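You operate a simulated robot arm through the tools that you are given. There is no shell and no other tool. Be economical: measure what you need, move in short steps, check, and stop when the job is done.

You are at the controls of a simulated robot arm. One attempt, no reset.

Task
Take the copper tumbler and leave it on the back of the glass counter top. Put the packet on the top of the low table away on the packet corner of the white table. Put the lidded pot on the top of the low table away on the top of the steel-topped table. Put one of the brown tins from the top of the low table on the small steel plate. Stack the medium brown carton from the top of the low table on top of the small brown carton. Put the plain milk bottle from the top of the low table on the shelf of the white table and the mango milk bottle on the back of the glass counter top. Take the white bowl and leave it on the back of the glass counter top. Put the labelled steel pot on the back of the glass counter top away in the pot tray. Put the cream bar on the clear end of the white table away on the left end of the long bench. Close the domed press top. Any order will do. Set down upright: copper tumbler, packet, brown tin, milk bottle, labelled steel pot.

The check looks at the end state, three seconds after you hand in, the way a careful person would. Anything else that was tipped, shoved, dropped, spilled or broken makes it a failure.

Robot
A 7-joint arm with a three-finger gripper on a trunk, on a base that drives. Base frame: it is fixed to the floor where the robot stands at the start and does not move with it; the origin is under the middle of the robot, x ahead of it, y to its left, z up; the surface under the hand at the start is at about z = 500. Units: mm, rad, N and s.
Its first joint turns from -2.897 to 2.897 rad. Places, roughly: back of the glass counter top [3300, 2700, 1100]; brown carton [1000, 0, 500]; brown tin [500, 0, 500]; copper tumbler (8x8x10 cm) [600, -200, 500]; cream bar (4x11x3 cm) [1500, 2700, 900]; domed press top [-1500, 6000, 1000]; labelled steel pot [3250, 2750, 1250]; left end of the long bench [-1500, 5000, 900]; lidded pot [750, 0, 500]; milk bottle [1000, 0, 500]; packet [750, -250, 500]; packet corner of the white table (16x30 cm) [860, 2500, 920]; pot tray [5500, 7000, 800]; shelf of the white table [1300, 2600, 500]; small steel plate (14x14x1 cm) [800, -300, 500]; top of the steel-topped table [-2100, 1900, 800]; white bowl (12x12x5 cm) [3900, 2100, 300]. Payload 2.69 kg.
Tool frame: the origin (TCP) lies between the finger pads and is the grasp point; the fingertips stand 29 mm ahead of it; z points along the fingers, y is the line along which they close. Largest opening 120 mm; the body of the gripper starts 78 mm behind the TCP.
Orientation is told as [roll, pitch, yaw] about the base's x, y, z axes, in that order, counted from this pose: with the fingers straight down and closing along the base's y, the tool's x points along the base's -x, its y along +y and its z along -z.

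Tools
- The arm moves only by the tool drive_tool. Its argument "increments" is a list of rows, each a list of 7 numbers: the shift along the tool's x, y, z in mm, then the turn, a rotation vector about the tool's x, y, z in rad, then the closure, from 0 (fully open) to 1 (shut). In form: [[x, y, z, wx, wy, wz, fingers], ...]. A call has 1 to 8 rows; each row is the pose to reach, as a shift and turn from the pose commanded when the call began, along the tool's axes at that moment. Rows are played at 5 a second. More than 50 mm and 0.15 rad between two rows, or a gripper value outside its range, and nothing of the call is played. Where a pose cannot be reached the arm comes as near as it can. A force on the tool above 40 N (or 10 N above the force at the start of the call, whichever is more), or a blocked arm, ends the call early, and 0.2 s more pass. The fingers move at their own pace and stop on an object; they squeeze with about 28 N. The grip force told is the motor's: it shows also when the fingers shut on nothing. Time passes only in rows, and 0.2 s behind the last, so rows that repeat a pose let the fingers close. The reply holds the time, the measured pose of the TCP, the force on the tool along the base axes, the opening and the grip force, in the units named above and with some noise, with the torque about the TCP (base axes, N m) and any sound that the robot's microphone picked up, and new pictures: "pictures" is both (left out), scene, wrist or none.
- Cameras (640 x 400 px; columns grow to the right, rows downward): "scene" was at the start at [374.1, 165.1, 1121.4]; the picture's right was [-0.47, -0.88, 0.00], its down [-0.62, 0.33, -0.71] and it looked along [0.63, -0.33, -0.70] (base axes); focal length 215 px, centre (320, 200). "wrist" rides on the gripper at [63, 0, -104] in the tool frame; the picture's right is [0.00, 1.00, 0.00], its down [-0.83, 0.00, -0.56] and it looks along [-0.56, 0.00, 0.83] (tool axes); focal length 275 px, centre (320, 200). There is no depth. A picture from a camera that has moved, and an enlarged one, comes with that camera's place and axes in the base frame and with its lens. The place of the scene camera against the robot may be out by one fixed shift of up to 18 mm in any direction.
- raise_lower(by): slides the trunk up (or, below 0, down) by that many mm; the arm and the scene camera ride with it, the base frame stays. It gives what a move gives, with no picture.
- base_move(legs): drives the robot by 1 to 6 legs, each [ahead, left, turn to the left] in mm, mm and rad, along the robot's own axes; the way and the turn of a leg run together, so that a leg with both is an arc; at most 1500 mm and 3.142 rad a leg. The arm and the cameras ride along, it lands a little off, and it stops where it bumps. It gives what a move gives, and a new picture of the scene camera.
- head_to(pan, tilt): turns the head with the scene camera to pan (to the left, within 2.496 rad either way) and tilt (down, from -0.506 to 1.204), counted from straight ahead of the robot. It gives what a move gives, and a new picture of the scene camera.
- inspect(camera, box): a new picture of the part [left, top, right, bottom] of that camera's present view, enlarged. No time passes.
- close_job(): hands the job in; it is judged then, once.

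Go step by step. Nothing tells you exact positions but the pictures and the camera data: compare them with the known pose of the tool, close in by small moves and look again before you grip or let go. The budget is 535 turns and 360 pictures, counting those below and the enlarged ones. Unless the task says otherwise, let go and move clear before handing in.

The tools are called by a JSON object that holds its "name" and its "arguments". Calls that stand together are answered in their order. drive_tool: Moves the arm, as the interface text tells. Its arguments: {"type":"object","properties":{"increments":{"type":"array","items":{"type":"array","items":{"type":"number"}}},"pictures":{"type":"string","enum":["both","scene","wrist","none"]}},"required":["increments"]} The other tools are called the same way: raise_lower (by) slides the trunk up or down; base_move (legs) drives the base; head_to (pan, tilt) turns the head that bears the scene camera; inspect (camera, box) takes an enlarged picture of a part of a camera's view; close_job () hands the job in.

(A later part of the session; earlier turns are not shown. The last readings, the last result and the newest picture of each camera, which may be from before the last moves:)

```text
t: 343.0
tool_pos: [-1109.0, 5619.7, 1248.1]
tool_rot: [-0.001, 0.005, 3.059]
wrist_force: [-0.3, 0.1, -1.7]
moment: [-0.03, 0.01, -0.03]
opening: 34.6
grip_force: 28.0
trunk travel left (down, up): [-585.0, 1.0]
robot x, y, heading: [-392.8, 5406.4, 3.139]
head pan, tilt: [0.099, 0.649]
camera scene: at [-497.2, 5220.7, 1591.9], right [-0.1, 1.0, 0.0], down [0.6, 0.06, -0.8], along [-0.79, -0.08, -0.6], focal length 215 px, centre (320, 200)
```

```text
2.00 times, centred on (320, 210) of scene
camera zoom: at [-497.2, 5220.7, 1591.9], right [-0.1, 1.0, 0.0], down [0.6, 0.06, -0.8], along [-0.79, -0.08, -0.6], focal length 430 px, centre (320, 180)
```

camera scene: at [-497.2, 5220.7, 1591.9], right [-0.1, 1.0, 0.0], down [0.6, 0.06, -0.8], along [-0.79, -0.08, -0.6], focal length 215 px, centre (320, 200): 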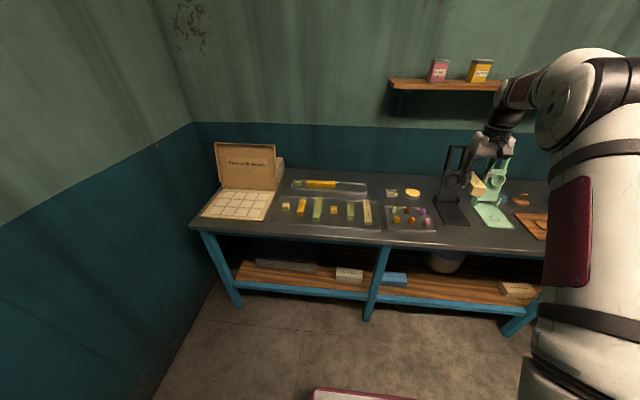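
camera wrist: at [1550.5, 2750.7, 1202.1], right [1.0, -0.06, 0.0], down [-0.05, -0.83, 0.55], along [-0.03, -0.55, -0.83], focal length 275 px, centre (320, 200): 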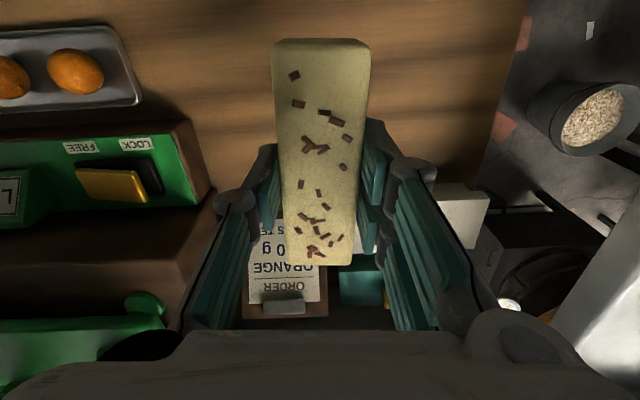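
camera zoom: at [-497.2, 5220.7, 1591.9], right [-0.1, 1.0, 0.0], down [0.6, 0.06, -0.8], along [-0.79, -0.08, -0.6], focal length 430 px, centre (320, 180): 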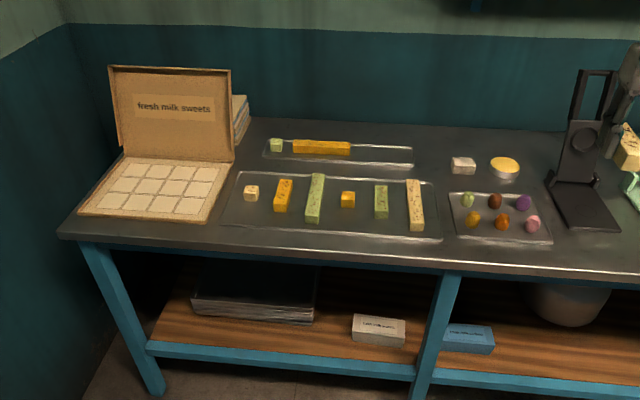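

The left end shows a set of bars in three sizes and colours; the rear tray has one free slot that just suits the missing 11 cm cream bar, around (-1525, 5285). I move closer and rotate the bar to lie along the tray.

{"name": "base_move", "arguments": {"legs": [[200, 140, 0]]}}

{"name": "drive_tool", "arguments": {"increments": [[0, 30, 0, 0, 0, 0.14, 1], [0, 60, 0, 0, 0, 0.28, 1], [0, 90, 0, 0, 0, 0.42, 1], [0, 120, 0, 0, 0, 0.56, 1], [0, 130, 0, 0, 0, 0.7, 1], [0, 130, 0, 0, 0, 0.84, 1], [0, 130, 0, 0, 0, 0.98, 1], [0, 130, 0, 0, 0, 1.12, 1]], "pictures": "none"}}

```text
t: 344.8
tool_pos: [-1308.1, 5477.9, 1247.3]
tool_rot: [-0.001, 0.007, 3.061]
wrist_force: [0.3, 0.1, -0.7]
moment: [-0.03, 0.0, 0.02]
opening: 34.3
grip_force: 28.1
trunk travel left (down, up): [-585.0, 1.0]
robot x, y, heading: [-588.4, 5265.0, -3.138]
head pan, tilt: [0.099, 0.649]
camera scene: at [-696.8, 5080.4, 1591.9], right [-0.1, 0.99, 0.0], down [0.6, 0.06, -0.8], along [-0.79, -0.08, -0.6], focal length 215 px, centre (320, 200)
```

scene: 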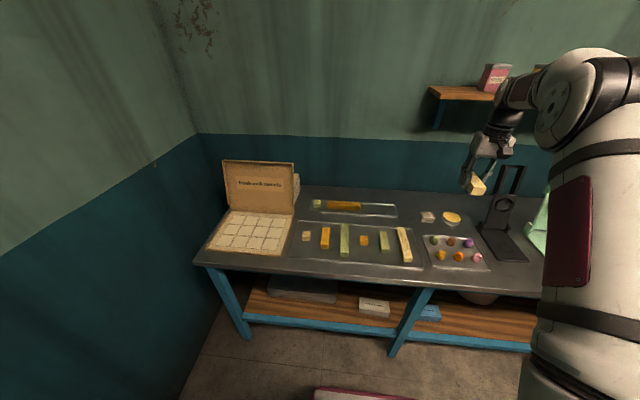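

```text
t: 346.6
tool_pos: [-1319.2, 5348.0, 1248.0]
tool_rot: [-0.005, 0.004, 1.938]
wrist_force: [-0.5, 0.6, -1.4]
moment: [0.0, -0.01, -0.01]
opening: 34.8
grip_force: 28.1
trunk travel left (down, up): [-585.0, 1.0]
robot x, y, heading: [-590.4, 5267.3, -3.139]
head pan, tilt: [0.099, 0.649]
```

Half rotated. I finish the rotation and take a close look at the tray.

{"name": "drive_tool", "arguments": {"increments": [[0, 0, 0, 0, 0, 0.14, 1], [0, 0, 0, 0, 0, 0.28, 1], [0, 0, 0, 0, 0, 0.367, 1]], "pictures": "wrist"}}

{"name": "inspect", "arguments": {"camera": "scene", "box": [290, 180, 450, 280]}}

```text
t: 347.4
tool_pos: [-1318.9, 5348.5, 1248.4]
tool_rot: [-0.004, 0.002, 1.573]
wrist_force: [0.8, 0.0, -1.3]
moment: [-0.03, 0.02, 0.0]
opening: 34.5
grip_force: 27.9
trunk travel left (down, up): [-585.0, 1.0]
robot x, y, heading: [-592.7, 5265.7, -3.142]
head pan, tilt: [0.099, 0.649]
camera wrist: at [-1318.2, 5284.3, 1351.3], right [-1.0, -0.01, -0.01], down [-0.01, 0.83, 0.55], along [0.0, 0.55, -0.83], focal length 275 px, centre (320, 200)
```

wrist: 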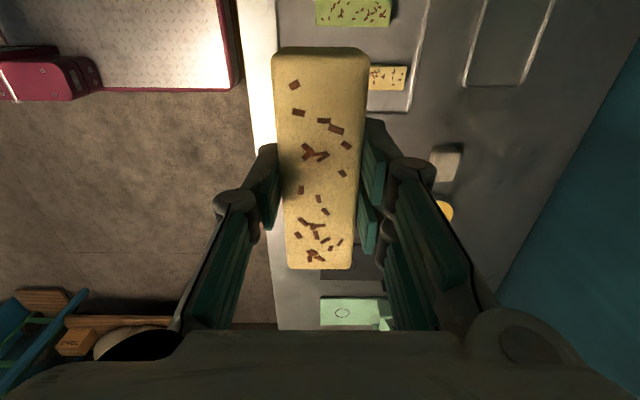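

```text
4.00 times, centred on (370, 230) of scene
camera zoom: at [-696.9, 5080.3, 1591.9], right [-0.1, 0.99, 0.0], down [0.6, 0.06, -0.8], along [-0.79, -0.08, -0.6], focal length 860 px, centre (120, 80)
```

zoom: 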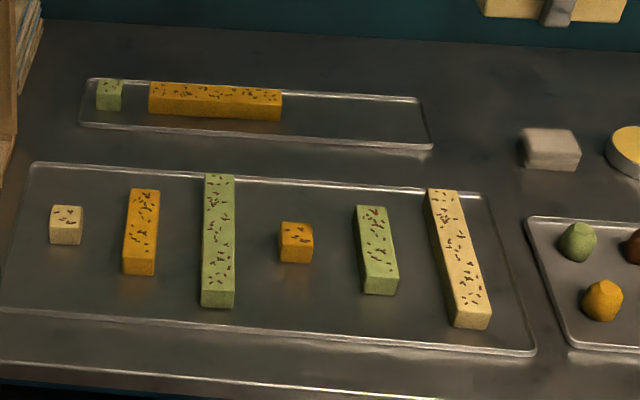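

The pattern confirms it: the cream 11 cm bar belongs in the rear tray's free right slot, about (-1588, 5283). I move in and bring the bar over it.

{"name": "base_move", "arguments": {"legs": [[115, 0, 0]]}}

{"name": "raise_lower", "arguments": {"by": -120}}

{"name": "drive_tool", "arguments": {"increments": [[16, 38, 0, 0, 0, 0, 1], [32, 76, 0, 0, 0, 0, 1], [48, 115, 0, 0, 0, 0, 1], [65, 154, 0, 0, 0, 0, 1], [65, 154, 0, 0, 0, 0, 1]]}}

{"name": "inspect", "arguments": {"camera": "scene", "box": [240, 180, 440, 305]}}

```text
t: 348.6
tool_pos: [-1434.5, 5349.8, 1248.0]
tool_rot: [-0.004, 0.0, 1.573]
wrist_force: [0.1, 0.3, -1.5]
moment: [0.01, -0.01, -0.03]
opening: 34.4
grip_force: 28.0
trunk travel left (down, up): [-585.0, 1.0]
robot x, y, heading: [-704.2, 5265.4, 3.142]
head pan, tilt: [0.099, 0.649]
camera scene: at [-812.4, 5080.5, 1591.9], right [-0.1, 1.0, 0.0], down [0.6, 0.06, -0.8], along [-0.79, -0.08, -0.6], focal length 215 px, centre (320, 200)
```

scene: 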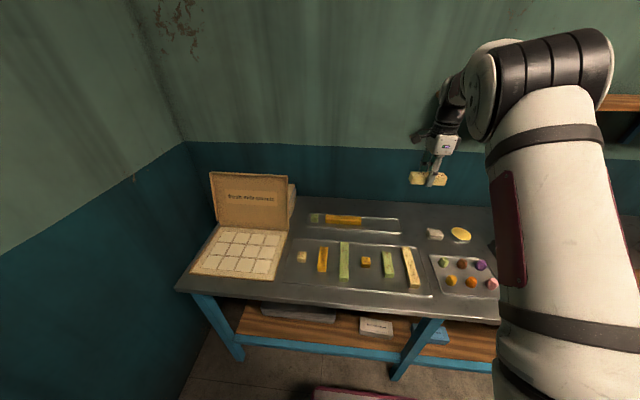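

```text
t: 350.1
tool_pos: [-1434.5, 5350.4, 1128.3]
tool_rot: [-0.004, 0.0, 1.572]
wrist_force: [0.0, -0.6, -0.8]
moment: [0.0, 0.01, 0.01]
opening: 34.6
grip_force: 28.0
trunk travel left (down, up): [-465.0, 121.0]
robot x, y, heading: [-708.2, 5268.7, 3.142]
head pan, tilt: [0.099, 0.649]
```

```text
t: 351.3
tool_pos: [-1589.4, 5284.0, 1125.5]
tool_rot: [-0.005, 0.003, 1.572]
wrist_force: [0.7, -0.2, -1.2]
moment: [0.0, -0.02, -0.03]
opening: 34.5
grip_force: 27.4
trunk travel left (down, up): [-465.0, 121.0]
robot x, y, heading: [-707.3, 5267.9, 3.144]
head pan, tilt: [0.099, 0.649]
camera scene: at [-945.1, 5080.7, 1472.2], right [-0.1, 1.0, 0.0], down [0.6, 0.06, -0.8], along [-0.79, -0.08, -0.6], focal length 215 px, centre (320, 200)
camera wrist: at [-1587.7, 5220.1, 1229.1], right [-1.0, -0.01, -0.01], down [-0.01, 0.83, 0.56], along [0.0, 0.56, -0.83], focal length 275 px, centre (320, 200)
```

scene: 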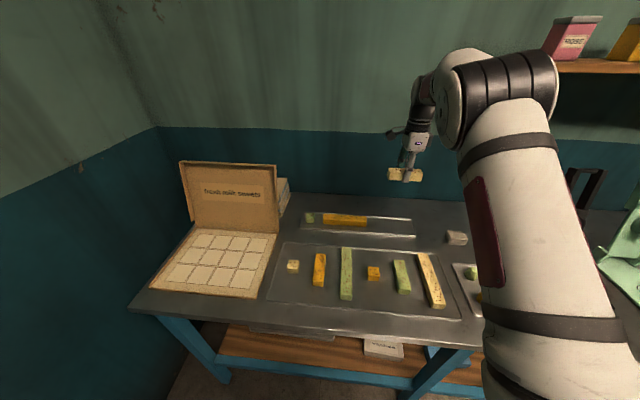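
wrist: 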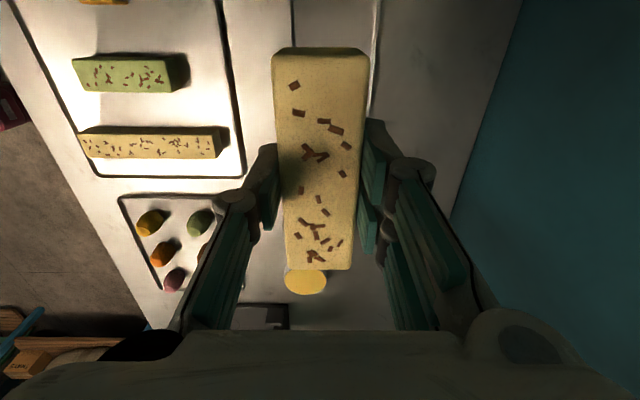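

```text
3.20 times, centred on (340, 242) of scene
camera zoom: at [-945.1, 5080.7, 1472.2], right [-0.1, 1.0, 0.0], down [0.6, 0.06, -0.8], along [-0.79, -0.08, -0.6], focal length 688 px, centre (256, 64)
```

zoom: 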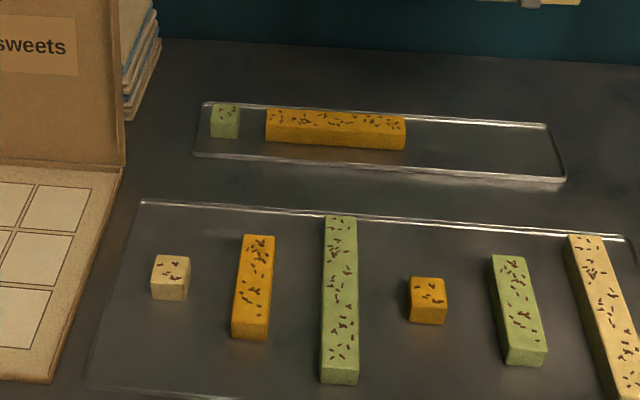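

I correct by 15 mm and lower most of the way.

{"name": "drive_tool", "arguments": {"increments": [[0, 8, 40, 0, 0, 0, 1], [0, 15, 85, 0, 0, 0, 1], [0, 15, 130, 0, 0, 0, 1], [0, 15, 165, 0, 0, 0, 1], [0, 15, 180, 0, 0, 0, 1], [0, 15, 180, 0, 0, 0, 1]]}}

{"name": "inspect", "arguments": {"camera": "scene", "box": [300, 150, 460, 270]}}

```text
t: 352.7
tool_pos: [-1601.1, 5284.4, 945.8]
tool_rot: [-0.005, 0.003, 1.575]
wrist_force: [-0.6, 0.6, -1.4]
moment: [0.03, -0.04, -0.01]
opening: 34.2
grip_force: 28.3
trunk travel left (down, up): [-465.0, 121.0]
robot x, y, heading: [-705.5, 5265.9, 3.14]
head pan, tilt: [0.099, 0.649]
camera scene: at [-945.1, 5080.7, 1472.2], right [-0.1, 1.0, 0.0], down [0.6, 0.06, -0.8], along [-0.79, -0.08, -0.6], focal length 215 px, centre (320, 200)
camera wrist: at [-1599.8, 5220.6, 1049.3], right [-1.0, -0.01, -0.01], down [-0.01, 0.83, 0.56], along [0.0, 0.56, -0.83], focal length 275 px, centre (320, 200)
```

scene: 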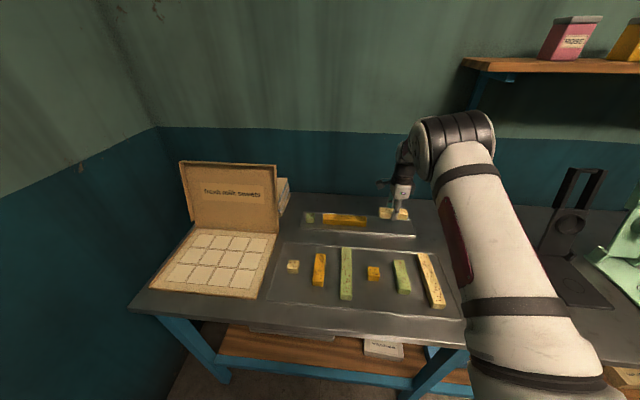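
wrist: 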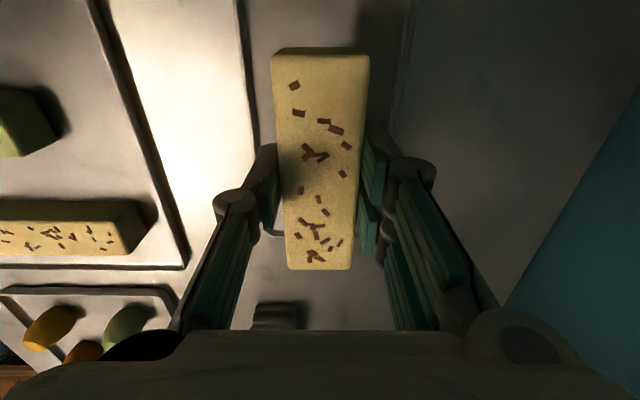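

```text
3.33 times, centred on (380, 210) of scene
camera zoom: at [-945.1, 5080.7, 1472.2], right [-0.1, 1.0, 0.0], down [0.6, 0.06, -0.8], along [-0.79, -0.08, -0.6], focal length 717 px, centre (120, 167)
```

zoom: 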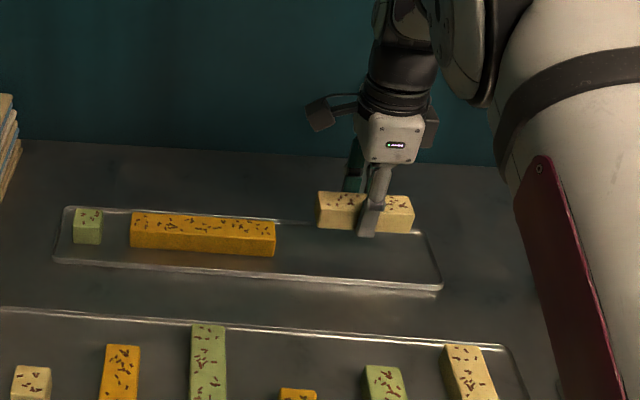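

Aligned in the slot. I lower in fine steps to contact.

{"name": "drive_tool", "arguments": {"increments": [[0, 2, 14, 0, 0, 0, 1], [0, 2, 20, 0, 0, 0, 1], [0, 2, 24, 0, 0, 0, 1], [0, 2, 27, 0, 0, 0, 1], [0, 2, 30, 0, 0, 0, 1], [0, 2, 33, 0, 0, 0, 1], [0, 2, 36, 0, 0, 0, 1]], "pictures": "none"}}

{"name": "inspect", "arguments": {"camera": "scene", "box": [300, 150, 460, 270]}}

```text
t: 354.3
tool_pos: [-1604.6, 5283.7, 911.9]
tool_rot: [-0.005, 0.002, 1.572]
wrist_force: [-0.1, 0.3, -1.2]
moment: [0.0, -0.01, 0.0]
opening: 34.5
grip_force: 27.8
trunk travel left (down, up): [-465.0, 121.0]
robot x, y, heading: [-704.3, 5269.6, 3.141]
head pan, tilt: [0.099, 0.649]
```

```text
3.33 times, centred on (380, 210) of scene
camera zoom: at [-945.1, 5080.7, 1472.2], right [-0.1, 1.0, 0.0], down [0.6, 0.06, -0.8], along [-0.79, -0.08, -0.6], focal length 717 px, centre (120, 167)
```

zoom: 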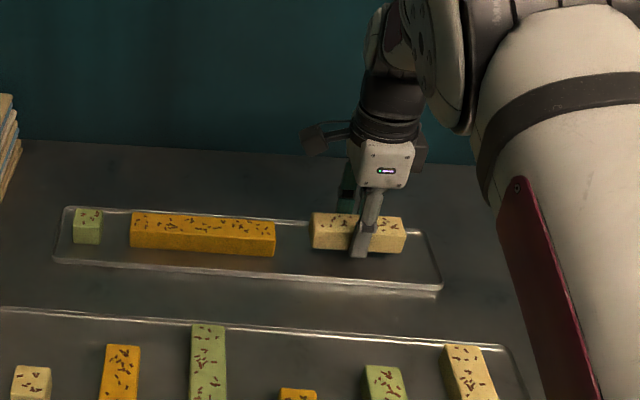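

{"name": "drive_tool", "arguments": {"increments": [[0, 0, 3, 0, 0, 0, 1], [0, 0, 5, 0, 0, 0, 1], [0, 0, 7, 0, 0, 0, 1], [0, 0, 9, 0, 0, 0, 1], [0, 0, 11, 0, 0, 0, 1], [0, 0, 13, 0, 0, 0, 1], [0, 0, 15, 0, 0, 0, 1]], "pictures": "none"}}

{"name": "inspect", "arguments": {"camera": "scene", "box": [300, 150, 460, 270]}}

```text
t: 355.9
tool_pos: [-1603.5, 5283.7, 895.8]
tool_rot: [-0.005, 0.002, 1.573]
wrist_force: [-0.3, 0.1, -0.9]
moment: [-0.01, 0.01, 0.02]
opening: 34.5
grip_force: 28.1
trunk travel left (down, up): [-465.0, 121.0]
robot x, y, heading: [-704.4, 5265.1, 3.141]
head pan, tilt: [0.099, 0.649]
```

```text
3.33 times, centred on (380, 210) of scene
camera zoom: at [-945.1, 5080.7, 1472.2], right [-0.1, 1.0, 0.0], down [0.6, 0.06, -0.8], along [-0.79, -0.08, -0.6], focal length 717 px, centre (120, 167)
```

zoom: 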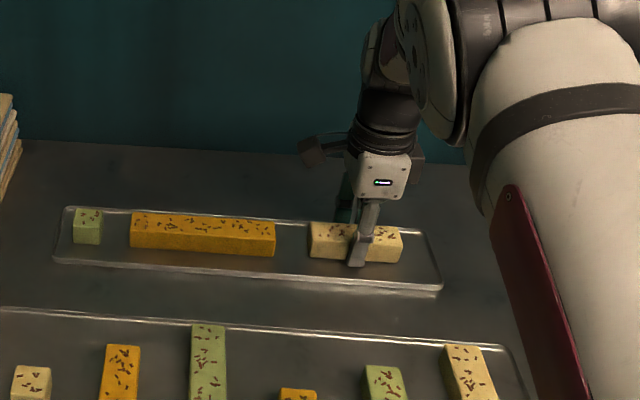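

{"name": "drive_tool", "arguments": {"increments": [[0, 0, 2, 0, 0, 0, 1], [0, 0, 4, 0, 0, 0, 1], [0, 0, 6, 0, 0, 0, 1], [0, 0, 8, 0, 0, 0, 1], [0, 0, 10, 0, 0, 0, 1], [0, 0, 12, 0, 0, 0, 1]], "pictures": "none"}}

{"name": "inspect", "arguments": {"camera": "scene", "box": [300, 150, 460, 270]}}

```text
t: 357.1
tool_pos: [-1606.2, 5284.2, 891.2]
tool_rot: [0.0, 0.002, 1.573]
wrist_force: [6.9, 0.4, 14.6]
moment: [-0.14, -0.24, -0.06]
opening: 34.7
grip_force: 27.8
trunk travel left (down, up): [-465.0, 121.0]
robot x, y, heading: [-703.0, 5264.6, 3.145]
head pan, tilt: [0.099, 0.649]
stopped in row 5: the force on the tool passed its limit at 43 N (the readings are from after the stop); the commanded pose is now the measured one
```

```text
3.33 times, centred on (380, 210) of scene
camera zoom: at [-944.1, 5080.7, 1472.3], right [-0.1, 1.0, 0.0], down [0.6, 0.06, -0.8], along [-0.79, -0.08, -0.6], focal length 717 px, centre (120, 167)
```

zoom: 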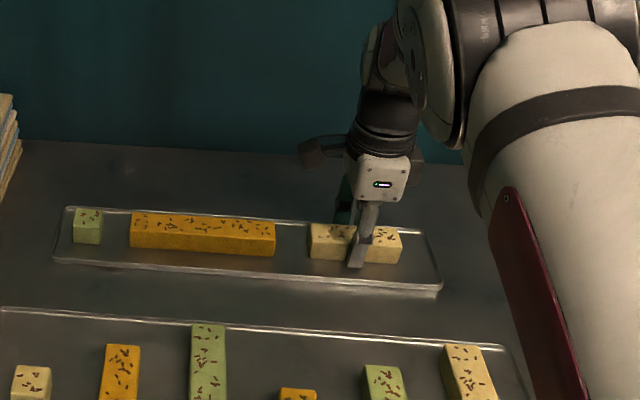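

Contact. I open a little within the tray and rise.

{"name": "drive_tool", "arguments": {"increments": [[0, 0, -1, 0, 0, 0, 0.6], [0, 0, -1, 0, 0, 0, 0.52], [0, 0, -1, 0, 0, 0, 0.52], [0, 0, -20, 0, 0, 0, 0.52], [0, 0, -60, 0, 0, 0, 0.52], [0, 0, -105, 0, 0, 0, 0.5], [0, 0, -150, 0, 0, 0, 0.3], [0, 0, -195, 0, 0, 0, 0]]}}

{"name": "inspect", "arguments": {"camera": "scene", "box": [300, 150, 460, 270]}}

```text
t: 358.9
tool_pos: [-1605.5, 5284.5, 1085.8]
tool_rot: [-0.001, 0.0, 1.574]
wrist_force: [-0.4, 0.7, -0.9]
moment: [-0.01, -0.03, 0.02]
opening: 120.0
grip_force: 0.0
trunk travel left (down, up): [-465.0, 121.0]
robot x, y, heading: [-702.5, 5265.5, 3.137]
head pan, tilt: [0.099, 0.649]
camera scene: at [-945.2, 5080.6, 1472.2], right [-0.1, 1.0, 0.0], down [0.6, 0.06, -0.8], along [-0.79, -0.08, -0.6], focal length 215 px, centre (320, 200)
camera wrist: at [-1603.4, 5219.9, 1190.2], right [-1.0, -0.01, 0.0], down [-0.01, 0.83, 0.56], along [0.0, 0.56, -0.83], focal length 275 px, centre (320, 200)
```

scene: 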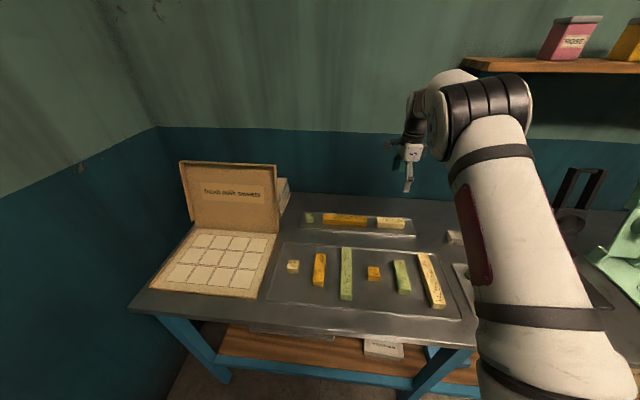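
wrist: 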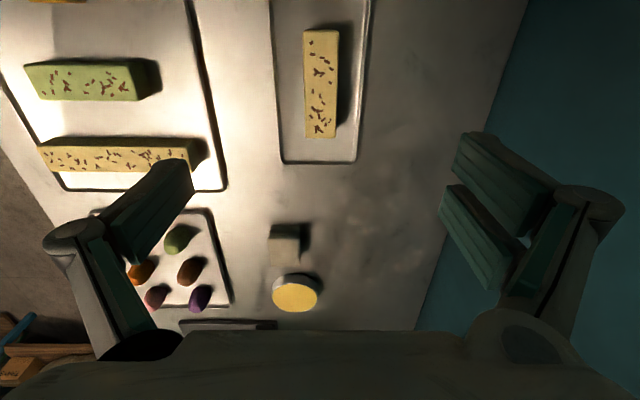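

```text
3.33 times, centred on (380, 210) of scene
camera zoom: at [-945.2, 5080.6, 1472.2], right [-0.1, 1.0, 0.0], down [0.6, 0.06, -0.8], along [-0.79, -0.08, -0.6], focal length 717 px, centre (120, 167)
```

zoom: 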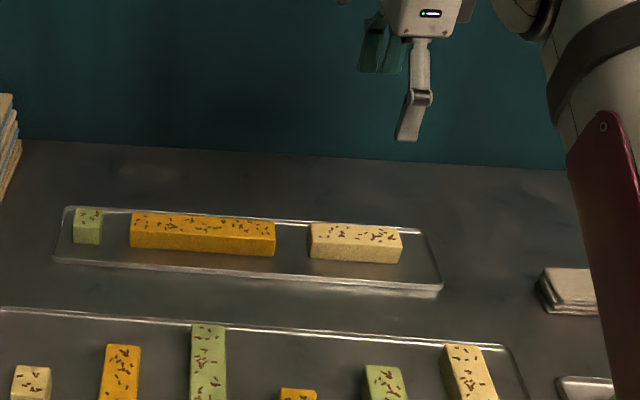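

The bar completes the set. Now the press, to the right: I look at it.

{"name": "drive_tool", "arguments": {"increments": [[0, -35, -30, 0, 0, -0.14, 0], [0, -70, -60, 0, 0, -0.28, 0], [0, -105, -90, 0, 0, -0.42, 0], [0, -140, -110, 0, 0, -0.56, 0], [0, -175, -110, 0, 0, -0.7, 0], [0, -210, -110, 0, 0, -0.84, 0], [0, -245, -110, 0, 0, -0.98, 0], [0, -280, -110, 0, 0, -1.12, 0]], "pictures": "none"}}

{"name": "base_move", "arguments": {"legs": [[-250, 0, 0], [0, -600, 0]]}}

{"name": "head_to", "arguments": {"pan": -0.1, "tilt": 0.6}}

{"name": "inspect", "arguments": {"camera": "scene", "box": [180, 110, 460, 290]}}

```text
t: 360.7
tool_pos: [-1323.6, 5283.2, 1196.5]
tool_rot: [-0.001, -0.001, 2.695]
wrist_force: [-0.5, 0.0, -0.4]
moment: [0.04, -0.03, -0.01]
opening: 119.9
grip_force: 0.0
trunk travel left (down, up): [-465.0, 121.0]
robot x, y, heading: [-705.7, 5266.5, 3.138]
head pan, tilt: [0.099, 0.649]
```

```text
t: 365.5
tool_pos: [-1072.8, 5877.9, 1196.1]
tool_rot: [0.0, 0.002, 2.696]
wrist_force: [0.2, 0.7, -0.5]
moment: [0.0, 0.02, 0.01]
opening: 120.1
grip_force: 0.1
trunk travel left (down, up): [-465.0, 121.0]
robot x, y, heading: [-455.1, 5859.3, -3.138]
head pan, tilt: [0.099, 0.649]
camera scene: at [-693.2, 5675.6, 1472.2], right [-0.1, 0.99, 0.0], down [0.6, 0.06, -0.8], along [-0.79, -0.08, -0.6], focal length 215 px, centre (320, 200)
```

scene: 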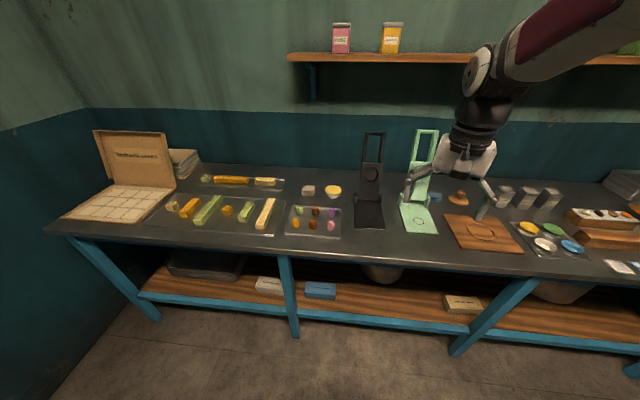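

```text
t: 366.2
tool_pos: [-1074.1, 5877.3, 1197.4]
tool_rot: [-0.001, 0.0, 2.696]
wrist_force: [0.3, -0.6, -0.4]
moment: [-0.04, 0.02, -0.01]
opening: 120.1
grip_force: 0.0
trunk travel left (down, up): [-465.0, 121.0]
robot x, y, heading: [-452.7, 5857.3, -3.138]
head pan, tilt: [-0.099, 0.6]
camera scene: at [-694.8, 5692.9, 1476.5], right [0.1, 1.0, 0.0], down [0.56, -0.05, -0.82], along [-0.82, 0.08, -0.57], focal length 215 px, centre (320, 200)
```

scene: 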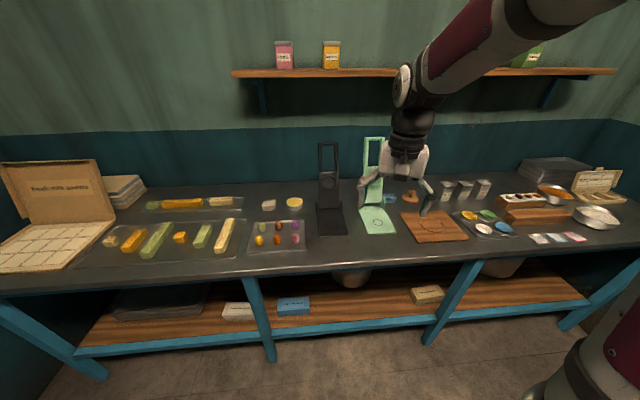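

```text
2.22 times, centred on (320, 200) of scene
camera zoom: at [-694.8, 5692.9, 1476.5], right [0.1, 1.0, 0.0], down [0.56, -0.05, -0.82], along [-0.82, 0.08, -0.57], focal length 478 px, centre (320, 200)
```

zoom: 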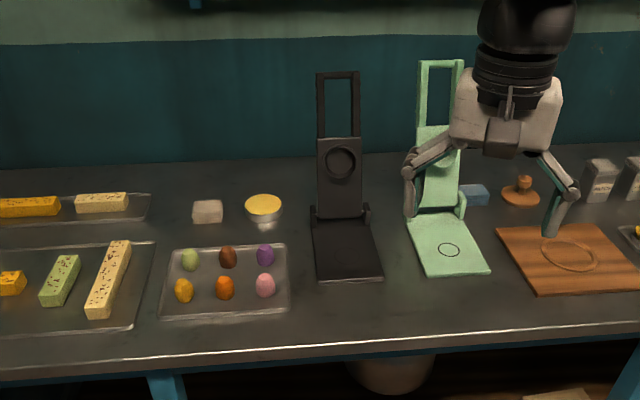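

There are two open presses, black and green. I lift the hand out of the way to see which has the domed top.

{"name": "drive_tool", "arguments": {"increments": [[30, 0, -35, 0, 0, -0.1, 0], [60, 0, -70, 0, 0, -0.2, 0], [60, 0, -115, 0, 0, -0.3, 0], [60, 0, -160, 0, 0, -0.43, 0]], "pictures": "none"}}

{"name": "inspect", "arguments": {"camera": "scene", "box": [300, 120, 420, 250]}}

```text
t: 367.2
tool_pos: [-1018.9, 5854.1, 1355.2]
tool_rot: [0.001, 0.001, 3.129]
wrist_force: [-0.4, 0.6, 0.4]
moment: [0.0, -0.01, 0.01]
opening: 120.1
grip_force: 0.1
trunk travel left (down, up): [-465.0, 121.0]
robot x, y, heading: [-456.9, 5861.0, -3.142]
head pan, tilt: [-0.099, 0.6]
```

```text
3.08 times, centred on (360, 185) of scene
camera zoom: at [-694.9, 5693.0, 1476.5], right [0.1, 1.0, 0.0], down [0.56, -0.05, -0.83], along [-0.82, 0.08, -0.56], focal length 662 px, centre (197, 246)
```

zoom: 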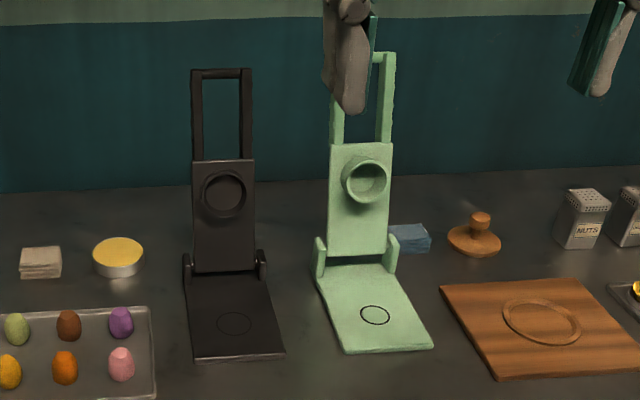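

{"name": "inspect", "arguments": {"camera": "scene", "box": [330, 165, 385, 200]}}

{"name": "drive_tool", "arguments": {"increments": [[0, 40, 0, 0, 0, 0, 0], [-40, 60, 0, 0, 0, 0, 0], [-60, 60, 40, 0, 0, 0, 0]], "pictures": "wrist"}}

```text
11.43 times, centred on (358, 182) of scene
camera zoom: at [-694.9, 5693.0, 1476.5], right [0.1, 1.0, 0.0], down [0.56, -0.05, -0.83], along [-0.82, 0.08, -0.56], focal length 2457 px, centre (-109, 400)
```

zoom: 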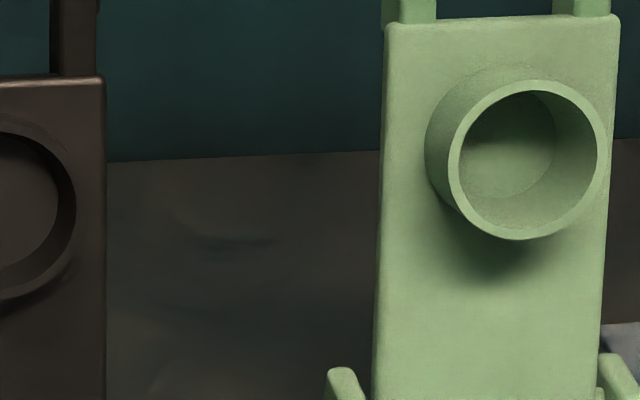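

```text
t: 368.0
tool_pos: [-1080.3, 5790.5, 1315.5]
tool_rot: [0.002, 0.0, 3.126]
wrist_force: [0.6, 0.2, 1.0]
moment: [-0.03, 0.05, 0.01]
opening: 120.1
grip_force: 0.0
trunk travel left (down, up): [-465.0, 121.0]
robot x, y, heading: [-453.0, 5859.0, -3.139]
head pan, tilt: [-0.099, 0.6]
camera wrist: at [-1016.8, 5790.4, 1418.4], right [-0.01, -1.0, 0.0], down [-0.83, 0.01, 0.56], along [-0.56, 0.0, -0.83], focal length 275 px, centre (320, 200)
```

wrist: 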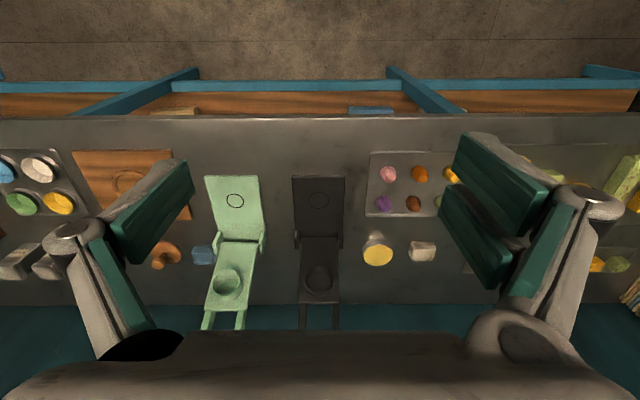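

{"name": "inspect", "arguments": {"camera": "scene", "box": [318, 165, 358, 200]}}

{"name": "inspect", "arguments": {"camera": "wrist", "box": [190, 160, 360, 335]}}

```text
11.43 times, centred on (338, 182) of scene
camera zoom: at [-694.4, 5693.1, 1476.6], right [0.1, 1.0, 0.0], down [0.56, -0.05, -0.83], along [-0.82, 0.08, -0.56], focal length 2457 px, centre (114, 400)
```

zoom: 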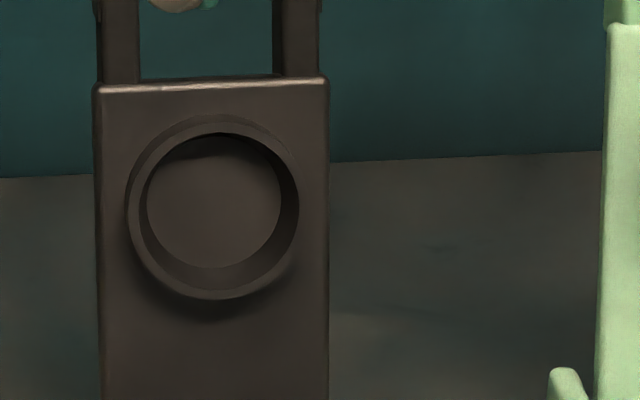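

```text
2.29 times, centred on (275, 248) of wrist
camera zoom: at [-1016.8, 5790.4, 1418.4], right [-0.01, -1.0, 0.0], down [-0.83, 0.01, 0.56], along [-0.56, 0.0, -0.83], focal length 629 px, centre (423, 91)
```

zoom: 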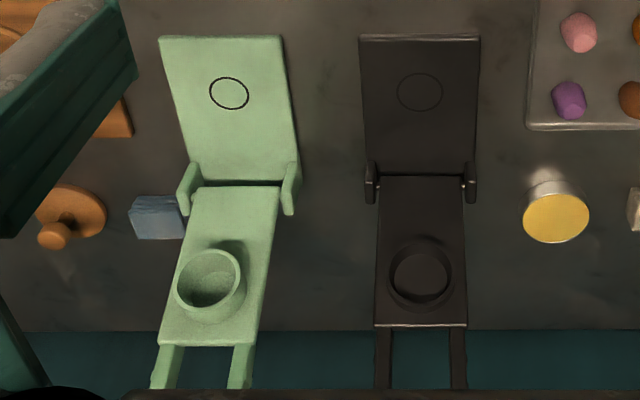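

Black's mould is shallow and flat while green's is a deep bowl, so the green one (y≈5995) should be the domed press. I drive closer for a confirming look.

{"name": "base_move", "arguments": {"legs": [[240, -110, 0]]}}

{"name": "drive_tool", "arguments": {"increments": [[20, -20, 0, 0, -0.14, 0, 0], [40, -40, 0, 0, -0.28, 0, 0], [60, -60, 0, 0, -0.42, 0, 0], [80, -80, 0, 0, -0.56, 0, 0], [80, -95, 0, 0, -0.7, 0, 0], [80, -95, 0, 0, -0.8, 0, 0], [80, -95, 0, 0, -0.9, 0, 0]]}}

```text
t: 369.9
tool_pos: [-1316.7, 5897.7, 1315.7]
tool_rot: [-0.001, 0.001, 3.128]
wrist_force: [-0.2, 0.0, 0.2]
moment: [0.01, 0.01, 0.01]
opening: 119.7
grip_force: 0.1
trunk travel left (down, up): [-465.0, 121.0]
robot x, y, heading: [-693.8, 5969.2, -3.136]
head pan, tilt: [-0.099, 0.6]
camera scene: at [-930.1, 5800.2, 1476.6], right [0.09, 1.0, 0.0], down [0.56, -0.05, -0.83], along [-0.82, 0.08, -0.56], focal length 215 px, centre (320, 200)
```

scene: 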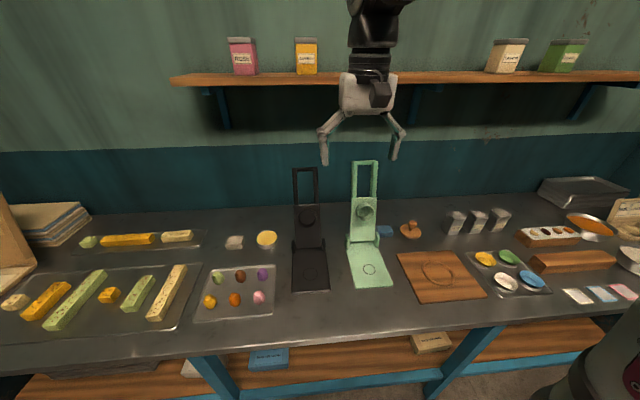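

```text
t: 371.5
tool_pos: [-1234.6, 5992.5, 1314.6]
tool_rot: [0.0, -0.901, 3.129]
wrist_force: [0.4, -0.3, -0.1]
moment: [-0.01, 0.02, -0.01]
opening: 120.2
grip_force: 0.0
trunk travel left (down, up): [-465.0, 121.0]
robot x, y, heading: [-692.4, 5970.2, -3.138]
head pan, tilt: [-0.099, 0.6]
camera scene: at [-930.3, 5800.2, 1476.5], right [0.09, 1.0, 0.0], down [0.56, -0.05, -0.83], along [-0.82, 0.08, -0.56], focal length 215 px, centre (320, 200)
camera wrist: at [-1113.7, 5990.7, 1329.0], right [-0.01, -1.0, 0.0], down [-0.08, 0.0, 1.0], along [-1.0, 0.01, -0.08], focal length 275 px, centre (320, 200)
```

scene: 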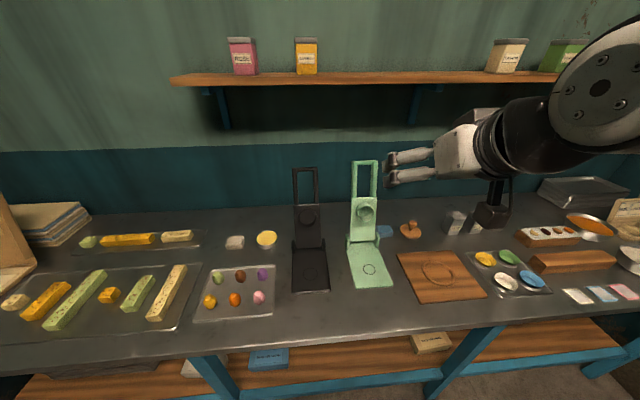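
wrist: 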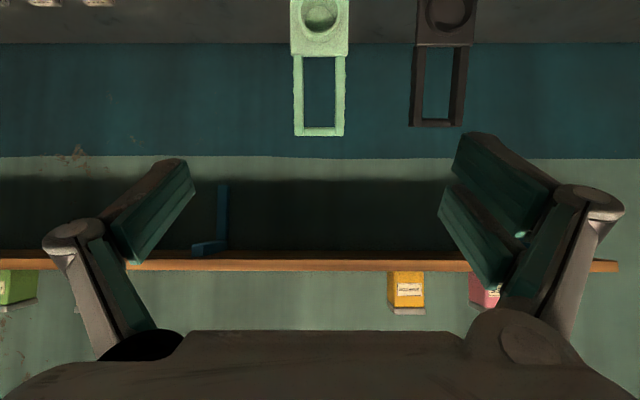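

{"name": "inspect", "arguments": {"camera": "wrist", "box": [270, 0, 490, 140]}}

{"name": "inspect", "arguments": {"camera": "scene", "box": [285, 155, 395, 295]}}

```text
2.86 times, centred on (380, 70) of wrist
camera zoom: at [-1113.7, 5990.7, 1329.0], right [-0.01, -1.0, 0.0], down [-0.08, 0.0, 1.0], along [-1.0, 0.01, -0.08], focal length 786 px, centre (149, 571)
```

zoom: 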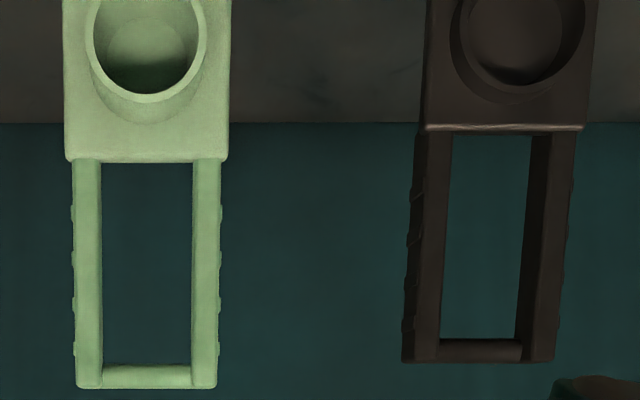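

```text
2.86 times, centred on (340, 225) of scene
camera zoom: at [-930.3, 5800.2, 1476.5], right [0.09, 1.0, 0.0], down [0.56, -0.05, -0.83], along [-0.82, 0.08, -0.56], focal length 614 px, centre (263, 129)
```

zoom: 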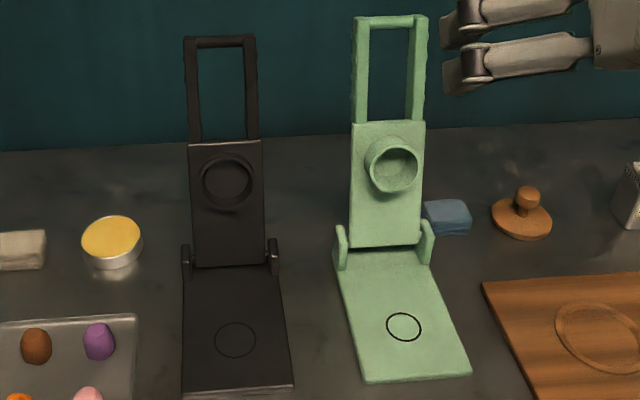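

Green's bowl is indeed rounded and deep; that's the domed one. I bring the open fingers to straddle its handle.

{"name": "drive_tool", "arguments": {"increments": [[-14.5, 0, 41, 0, 0, 0, 0], [-29, 0, 83, 0, 0, 0, 0], [-43, 0, 124, 0, 0, 0, 0], [-58, 0, 166, 0, 0, 0, 0], [-72, 0, 208, 0, 0, 0, 0], [-86.5, 0, 249, 0, 0, 0, 0], [-86.5, 0, 249, 0, 0, 0, 0]]}}

{"name": "inspect", "arguments": {"camera": "scene", "box": [300, 120, 460, 260]}}

```text
t: 373.1
tool_pos: [-1482.8, 5994.6, 1228.4]
tool_rot: [0.001, -0.903, 3.13]
wrist_force: [1.5, -0.3, 1.0]
moment: [0.03, -0.03, 0.0]
opening: 120.1
grip_force: 0.1
trunk travel left (down, up): [-465.0, 121.0]
robot x, y, heading: [-690.1, 5968.7, -3.137]
head pan, tilt: [-0.099, 0.6]
camera scene: at [-930.0, 5800.2, 1476.6], right [0.09, 1.0, 0.0], down [0.56, -0.05, -0.83], along [-0.82, 0.08, -0.56], focal length 215 px, centre (320, 200)
camera wrist: at [-1361.6, 5992.0, 1242.8], right [-0.01, -1.0, 0.0], down [-0.08, 0.0, 1.0], along [-1.0, 0.01, -0.08], focal length 275 px, centre (320, 200)
```

scene: 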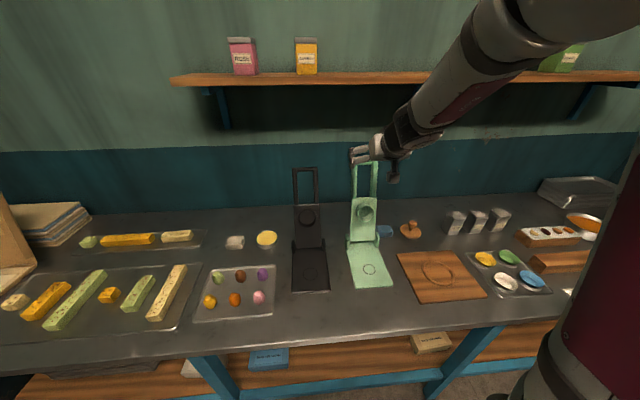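
wrist: 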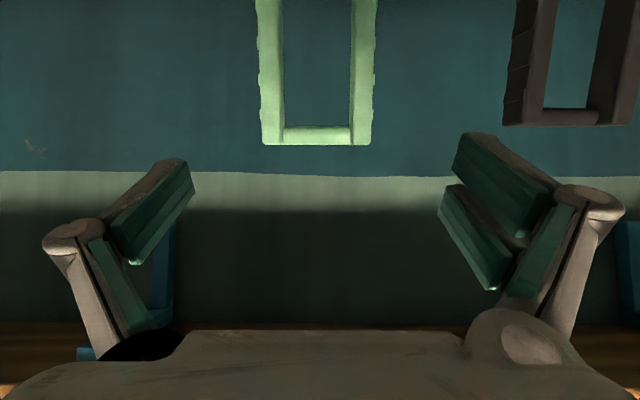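

```text
2.86 times, centred on (380, 190) of scene
camera zoom: at [-930.0, 5800.2, 1476.6], right [0.09, 1.0, 0.0], down [0.56, -0.05, -0.83], along [-0.82, 0.08, -0.56], focal length 614 px, centre (149, 229)
```

zoom: 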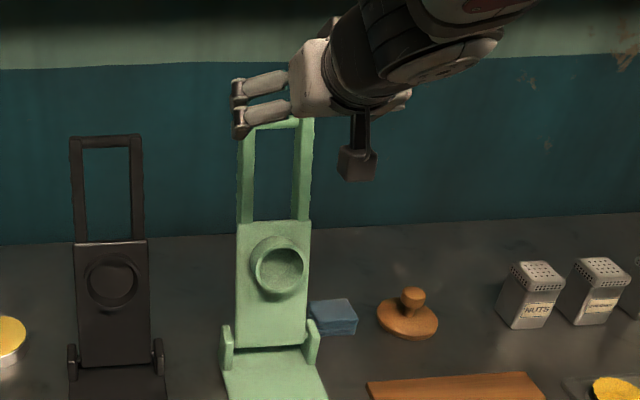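

Well centred. I advance and close on the handle sides.

{"name": "drive_tool", "arguments": {"increments": [[0, 0, 40, 0, 0, 0, 0], [0, 0, 80, 0, 0, 0, 0], [0, 0, 112, 0, 0, 0, 0], [0, 0, 112, 0, 0, 0, 0.3], [0, 0, 112, 0, 0, 0, 1], [0, 0, 112, 0, 0, 0, 1]]}}

```text
t: 374.5
tool_pos: [-1572.3, 5998.9, 1158.3]
tool_rot: [0.0, -0.9, 3.125]
wrist_force: [1.3, 7.8, 2.2]
moment: [0.37, 0.66, -0.21]
opening: 83.5
grip_force: 45.3
trunk travel left (down, up): [-465.0, 121.0]
robot x, y, heading: [-690.4, 5969.8, -3.137]
head pan, tilt: [-0.099, 0.6]
camera scene: at [-929.9, 5800.6, 1476.6], right [0.09, 1.0, 0.0], down [0.56, -0.05, -0.83], along [-0.82, 0.08, -0.56], focal length 215 px, centre (320, 200)
camera wrist: at [-1450.6, 5995.3, 1172.9], right [-0.01, -1.0, 0.0], down [-0.08, 0.0, 1.0], along [-1.0, 0.01, -0.08], focal length 275 px, centre (320, 200)
```

scene: 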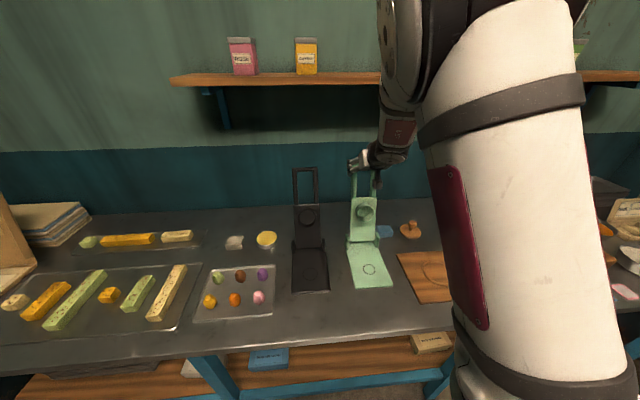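
wrist: 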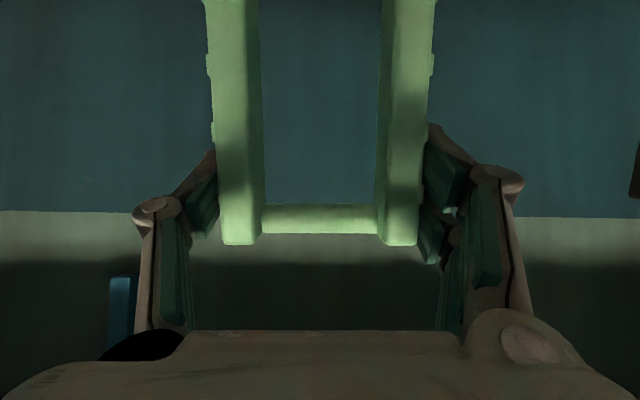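

The handle is clamped (83.5 mm). I swing it forward along its arc, first half.

{"name": "drive_tool", "arguments": {"increments": [[9, 0, -18, 0, 0, 0, 1], [18.9, 0, -36.7, 0, 0, 0, 1], [30, 0, -53, 0, 0, 0, 1], [41.2, 0, -67.9, 0, 0, 0, 1], [54, 0, -82, 0, 0, 0, 1], [67.5, 0, -95.7, 0, 0, 0, 1], [97.6, 0, -119.7, 0, 0, 0, 1]]}}

```text
t: 376.1
tool_pos: [-1416.0, 5996.7, 1155.3]
tool_rot: [-0.001, -0.897, 3.124]
wrist_force: [-0.4, 15.2, -0.4]
moment: [0.91, 0.39, -1.06]
opening: 83.9
grip_force: 45.1
trunk travel left (down, up): [-465.0, 121.0]
robot x, y, heading: [-690.1, 5968.6, -3.132]
head pan, tilt: [-0.099, 0.6]
camera scene: at [-930.3, 5800.9, 1476.5], right [0.09, 1.0, 0.0], down [0.56, -0.05, -0.82], along [-0.82, 0.08, -0.57], focal length 215 px, centre (320, 200)
camera wrist: at [-1294.6, 5994.7, 1169.6], right [-0.01, -1.0, 0.0], down [-0.09, 0.0, 1.0], along [-1.0, 0.01, -0.09], focal length 275 px, centre (320, 200)
```

scene: 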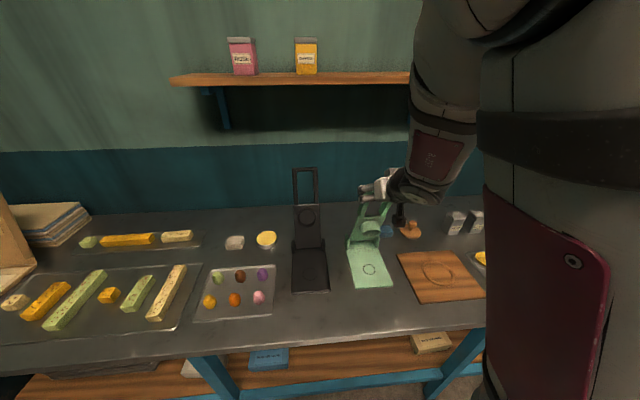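
wrist: 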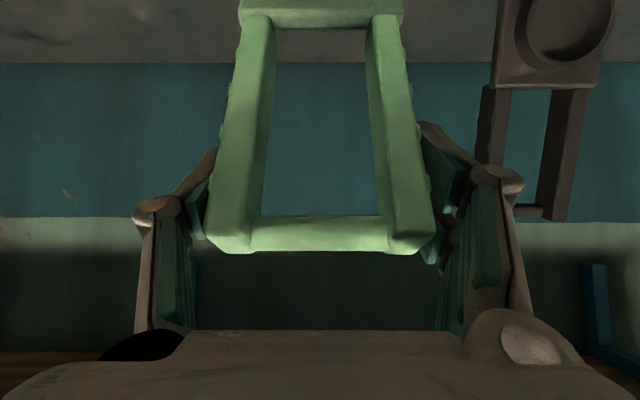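

The lid swings well. I continue down the arc.

{"name": "drive_tool", "arguments": {"increments": [[15, -1, -9.5, 0, 0, 0, 1], [31.3, -2, -18.5, 0, 0, 0, 1], [66.9, -2, -33.8, 0, 0, 0, 1], [103.9, -2, -43.2, 0, 0, 0, 1], [141.9, -2, -47.6, 0, 0, 0, 1], [180, -2, -46.8, 0, 0, 0, 1]]}}

```text
t: 377.2
tool_pos: [-1370.0, 5997.7, 1119.9]
tool_rot: [0.011, -0.905, 3.131]
wrist_force: [25.4, -9.6, 30.4]
moment: [0.86, -1.09, -0.53]
opening: 84.7
grip_force: 45.0
out of reach, approached as far as the arm can: row 3, 4, 5
trunk travel left (down, up): [-465.0, 121.0]
robot x, y, heading: [-689.7, 5973.9, -3.145]
head pan, tilt: [-0.099, 0.6]
stopped in row 5: the force on the tool passed its limit at 75 N (the readings are from after the stop); the commanded pose is now the measured one
camera scene: at [-927.1, 5799.0, 1477.1], right [0.09, 1.0, 0.0], down [0.56, -0.05, -0.83], along [-0.82, 0.08, -0.56], focal length 215 px, centre (320, 200)
camera wrist: at [-1248.5, 5996.4, 1134.5], right [0.0, -1.0, 0.0], down [-0.08, 0.0, 1.0], along [-1.0, 0.0, -0.08], focal length 275 px, centre (320, 200)
```

scene: 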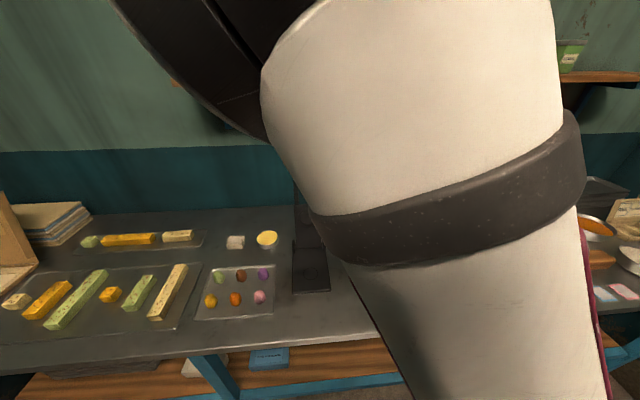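
wrist: 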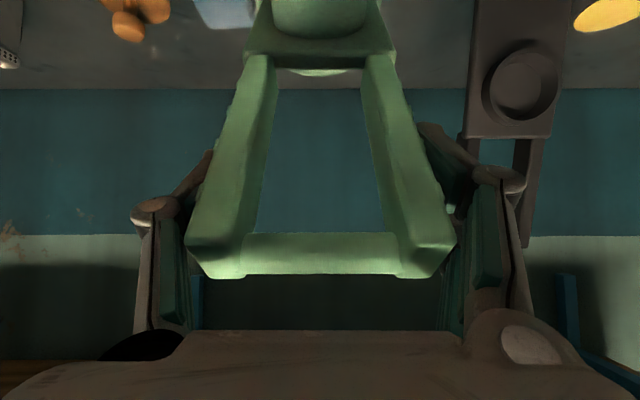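

The arm is folding too close. I'll swing the lid back upright, then use a base step for the middle of the arc (nearly horizontal there) and finish with the arm.

{"name": "drive_tool", "arguments": {"increments": [[-22, 0, 9, 0, 0, 0, 1], [-46.4, 0, 23.1, 0, 0, 0, 1], [-68, 0, 40, 0, 0, 0, 1], [-88.8, 0, 57.9, 0, 0, 0, 1], [-105, 0, 77, 0, 0, 0, 1], [-120.3, 0, 97, 0, 0, 0, 1], [-132, 0, 117, 0, 0, 0, 1], [-142, 0, 137, 0, 0, 0, 1]]}}

```text
t: 377.8
tool_pos: [-1412.6, 5998.1, 1144.1]
tool_rot: [0.017, -0.912, 3.13]
wrist_force: [4.0, 0.0, 21.6]
moment: [-0.64, 1.05, 1.07]
opening: 83.9
grip_force: 45.6
trunk travel left (down, up): [-465.0, 121.0]
robot x, y, heading: [-689.7, 5968.1, -3.136]
head pan, tilt: [-0.099, 0.6]
stopped in row 2: the force on the tool passed its limit at 67 N (the readings are from after the stop); the commanded pose is now the measured one
camera scene: at [-928.7, 5799.6, 1476.4], right [0.09, 1.0, 0.0], down [0.56, -0.05, -0.83], along [-0.82, 0.08, -0.56], focal length 215 px, centre (320, 200)
camera wrist: at [-1290.5, 5997.4, 1155.6], right [0.0, -1.0, 0.01], down [-0.07, 0.01, 1.0], along [-1.0, -0.01, -0.07], focal length 275 px, centre (320, 200)
```

scene: 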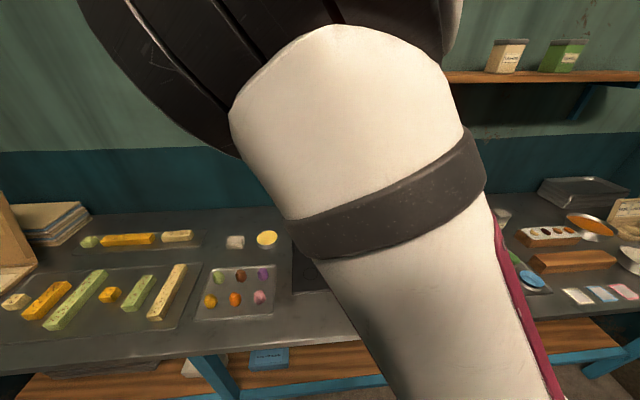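
wrist: 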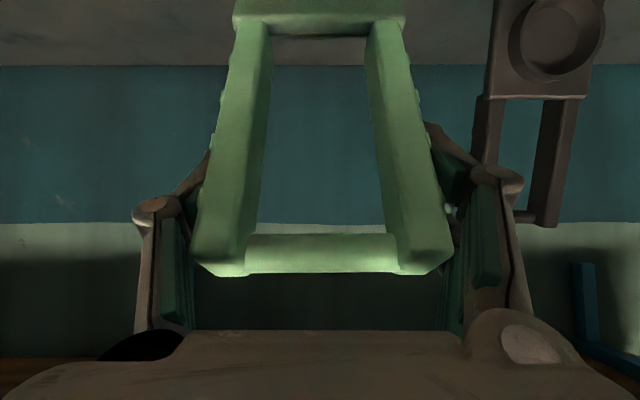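

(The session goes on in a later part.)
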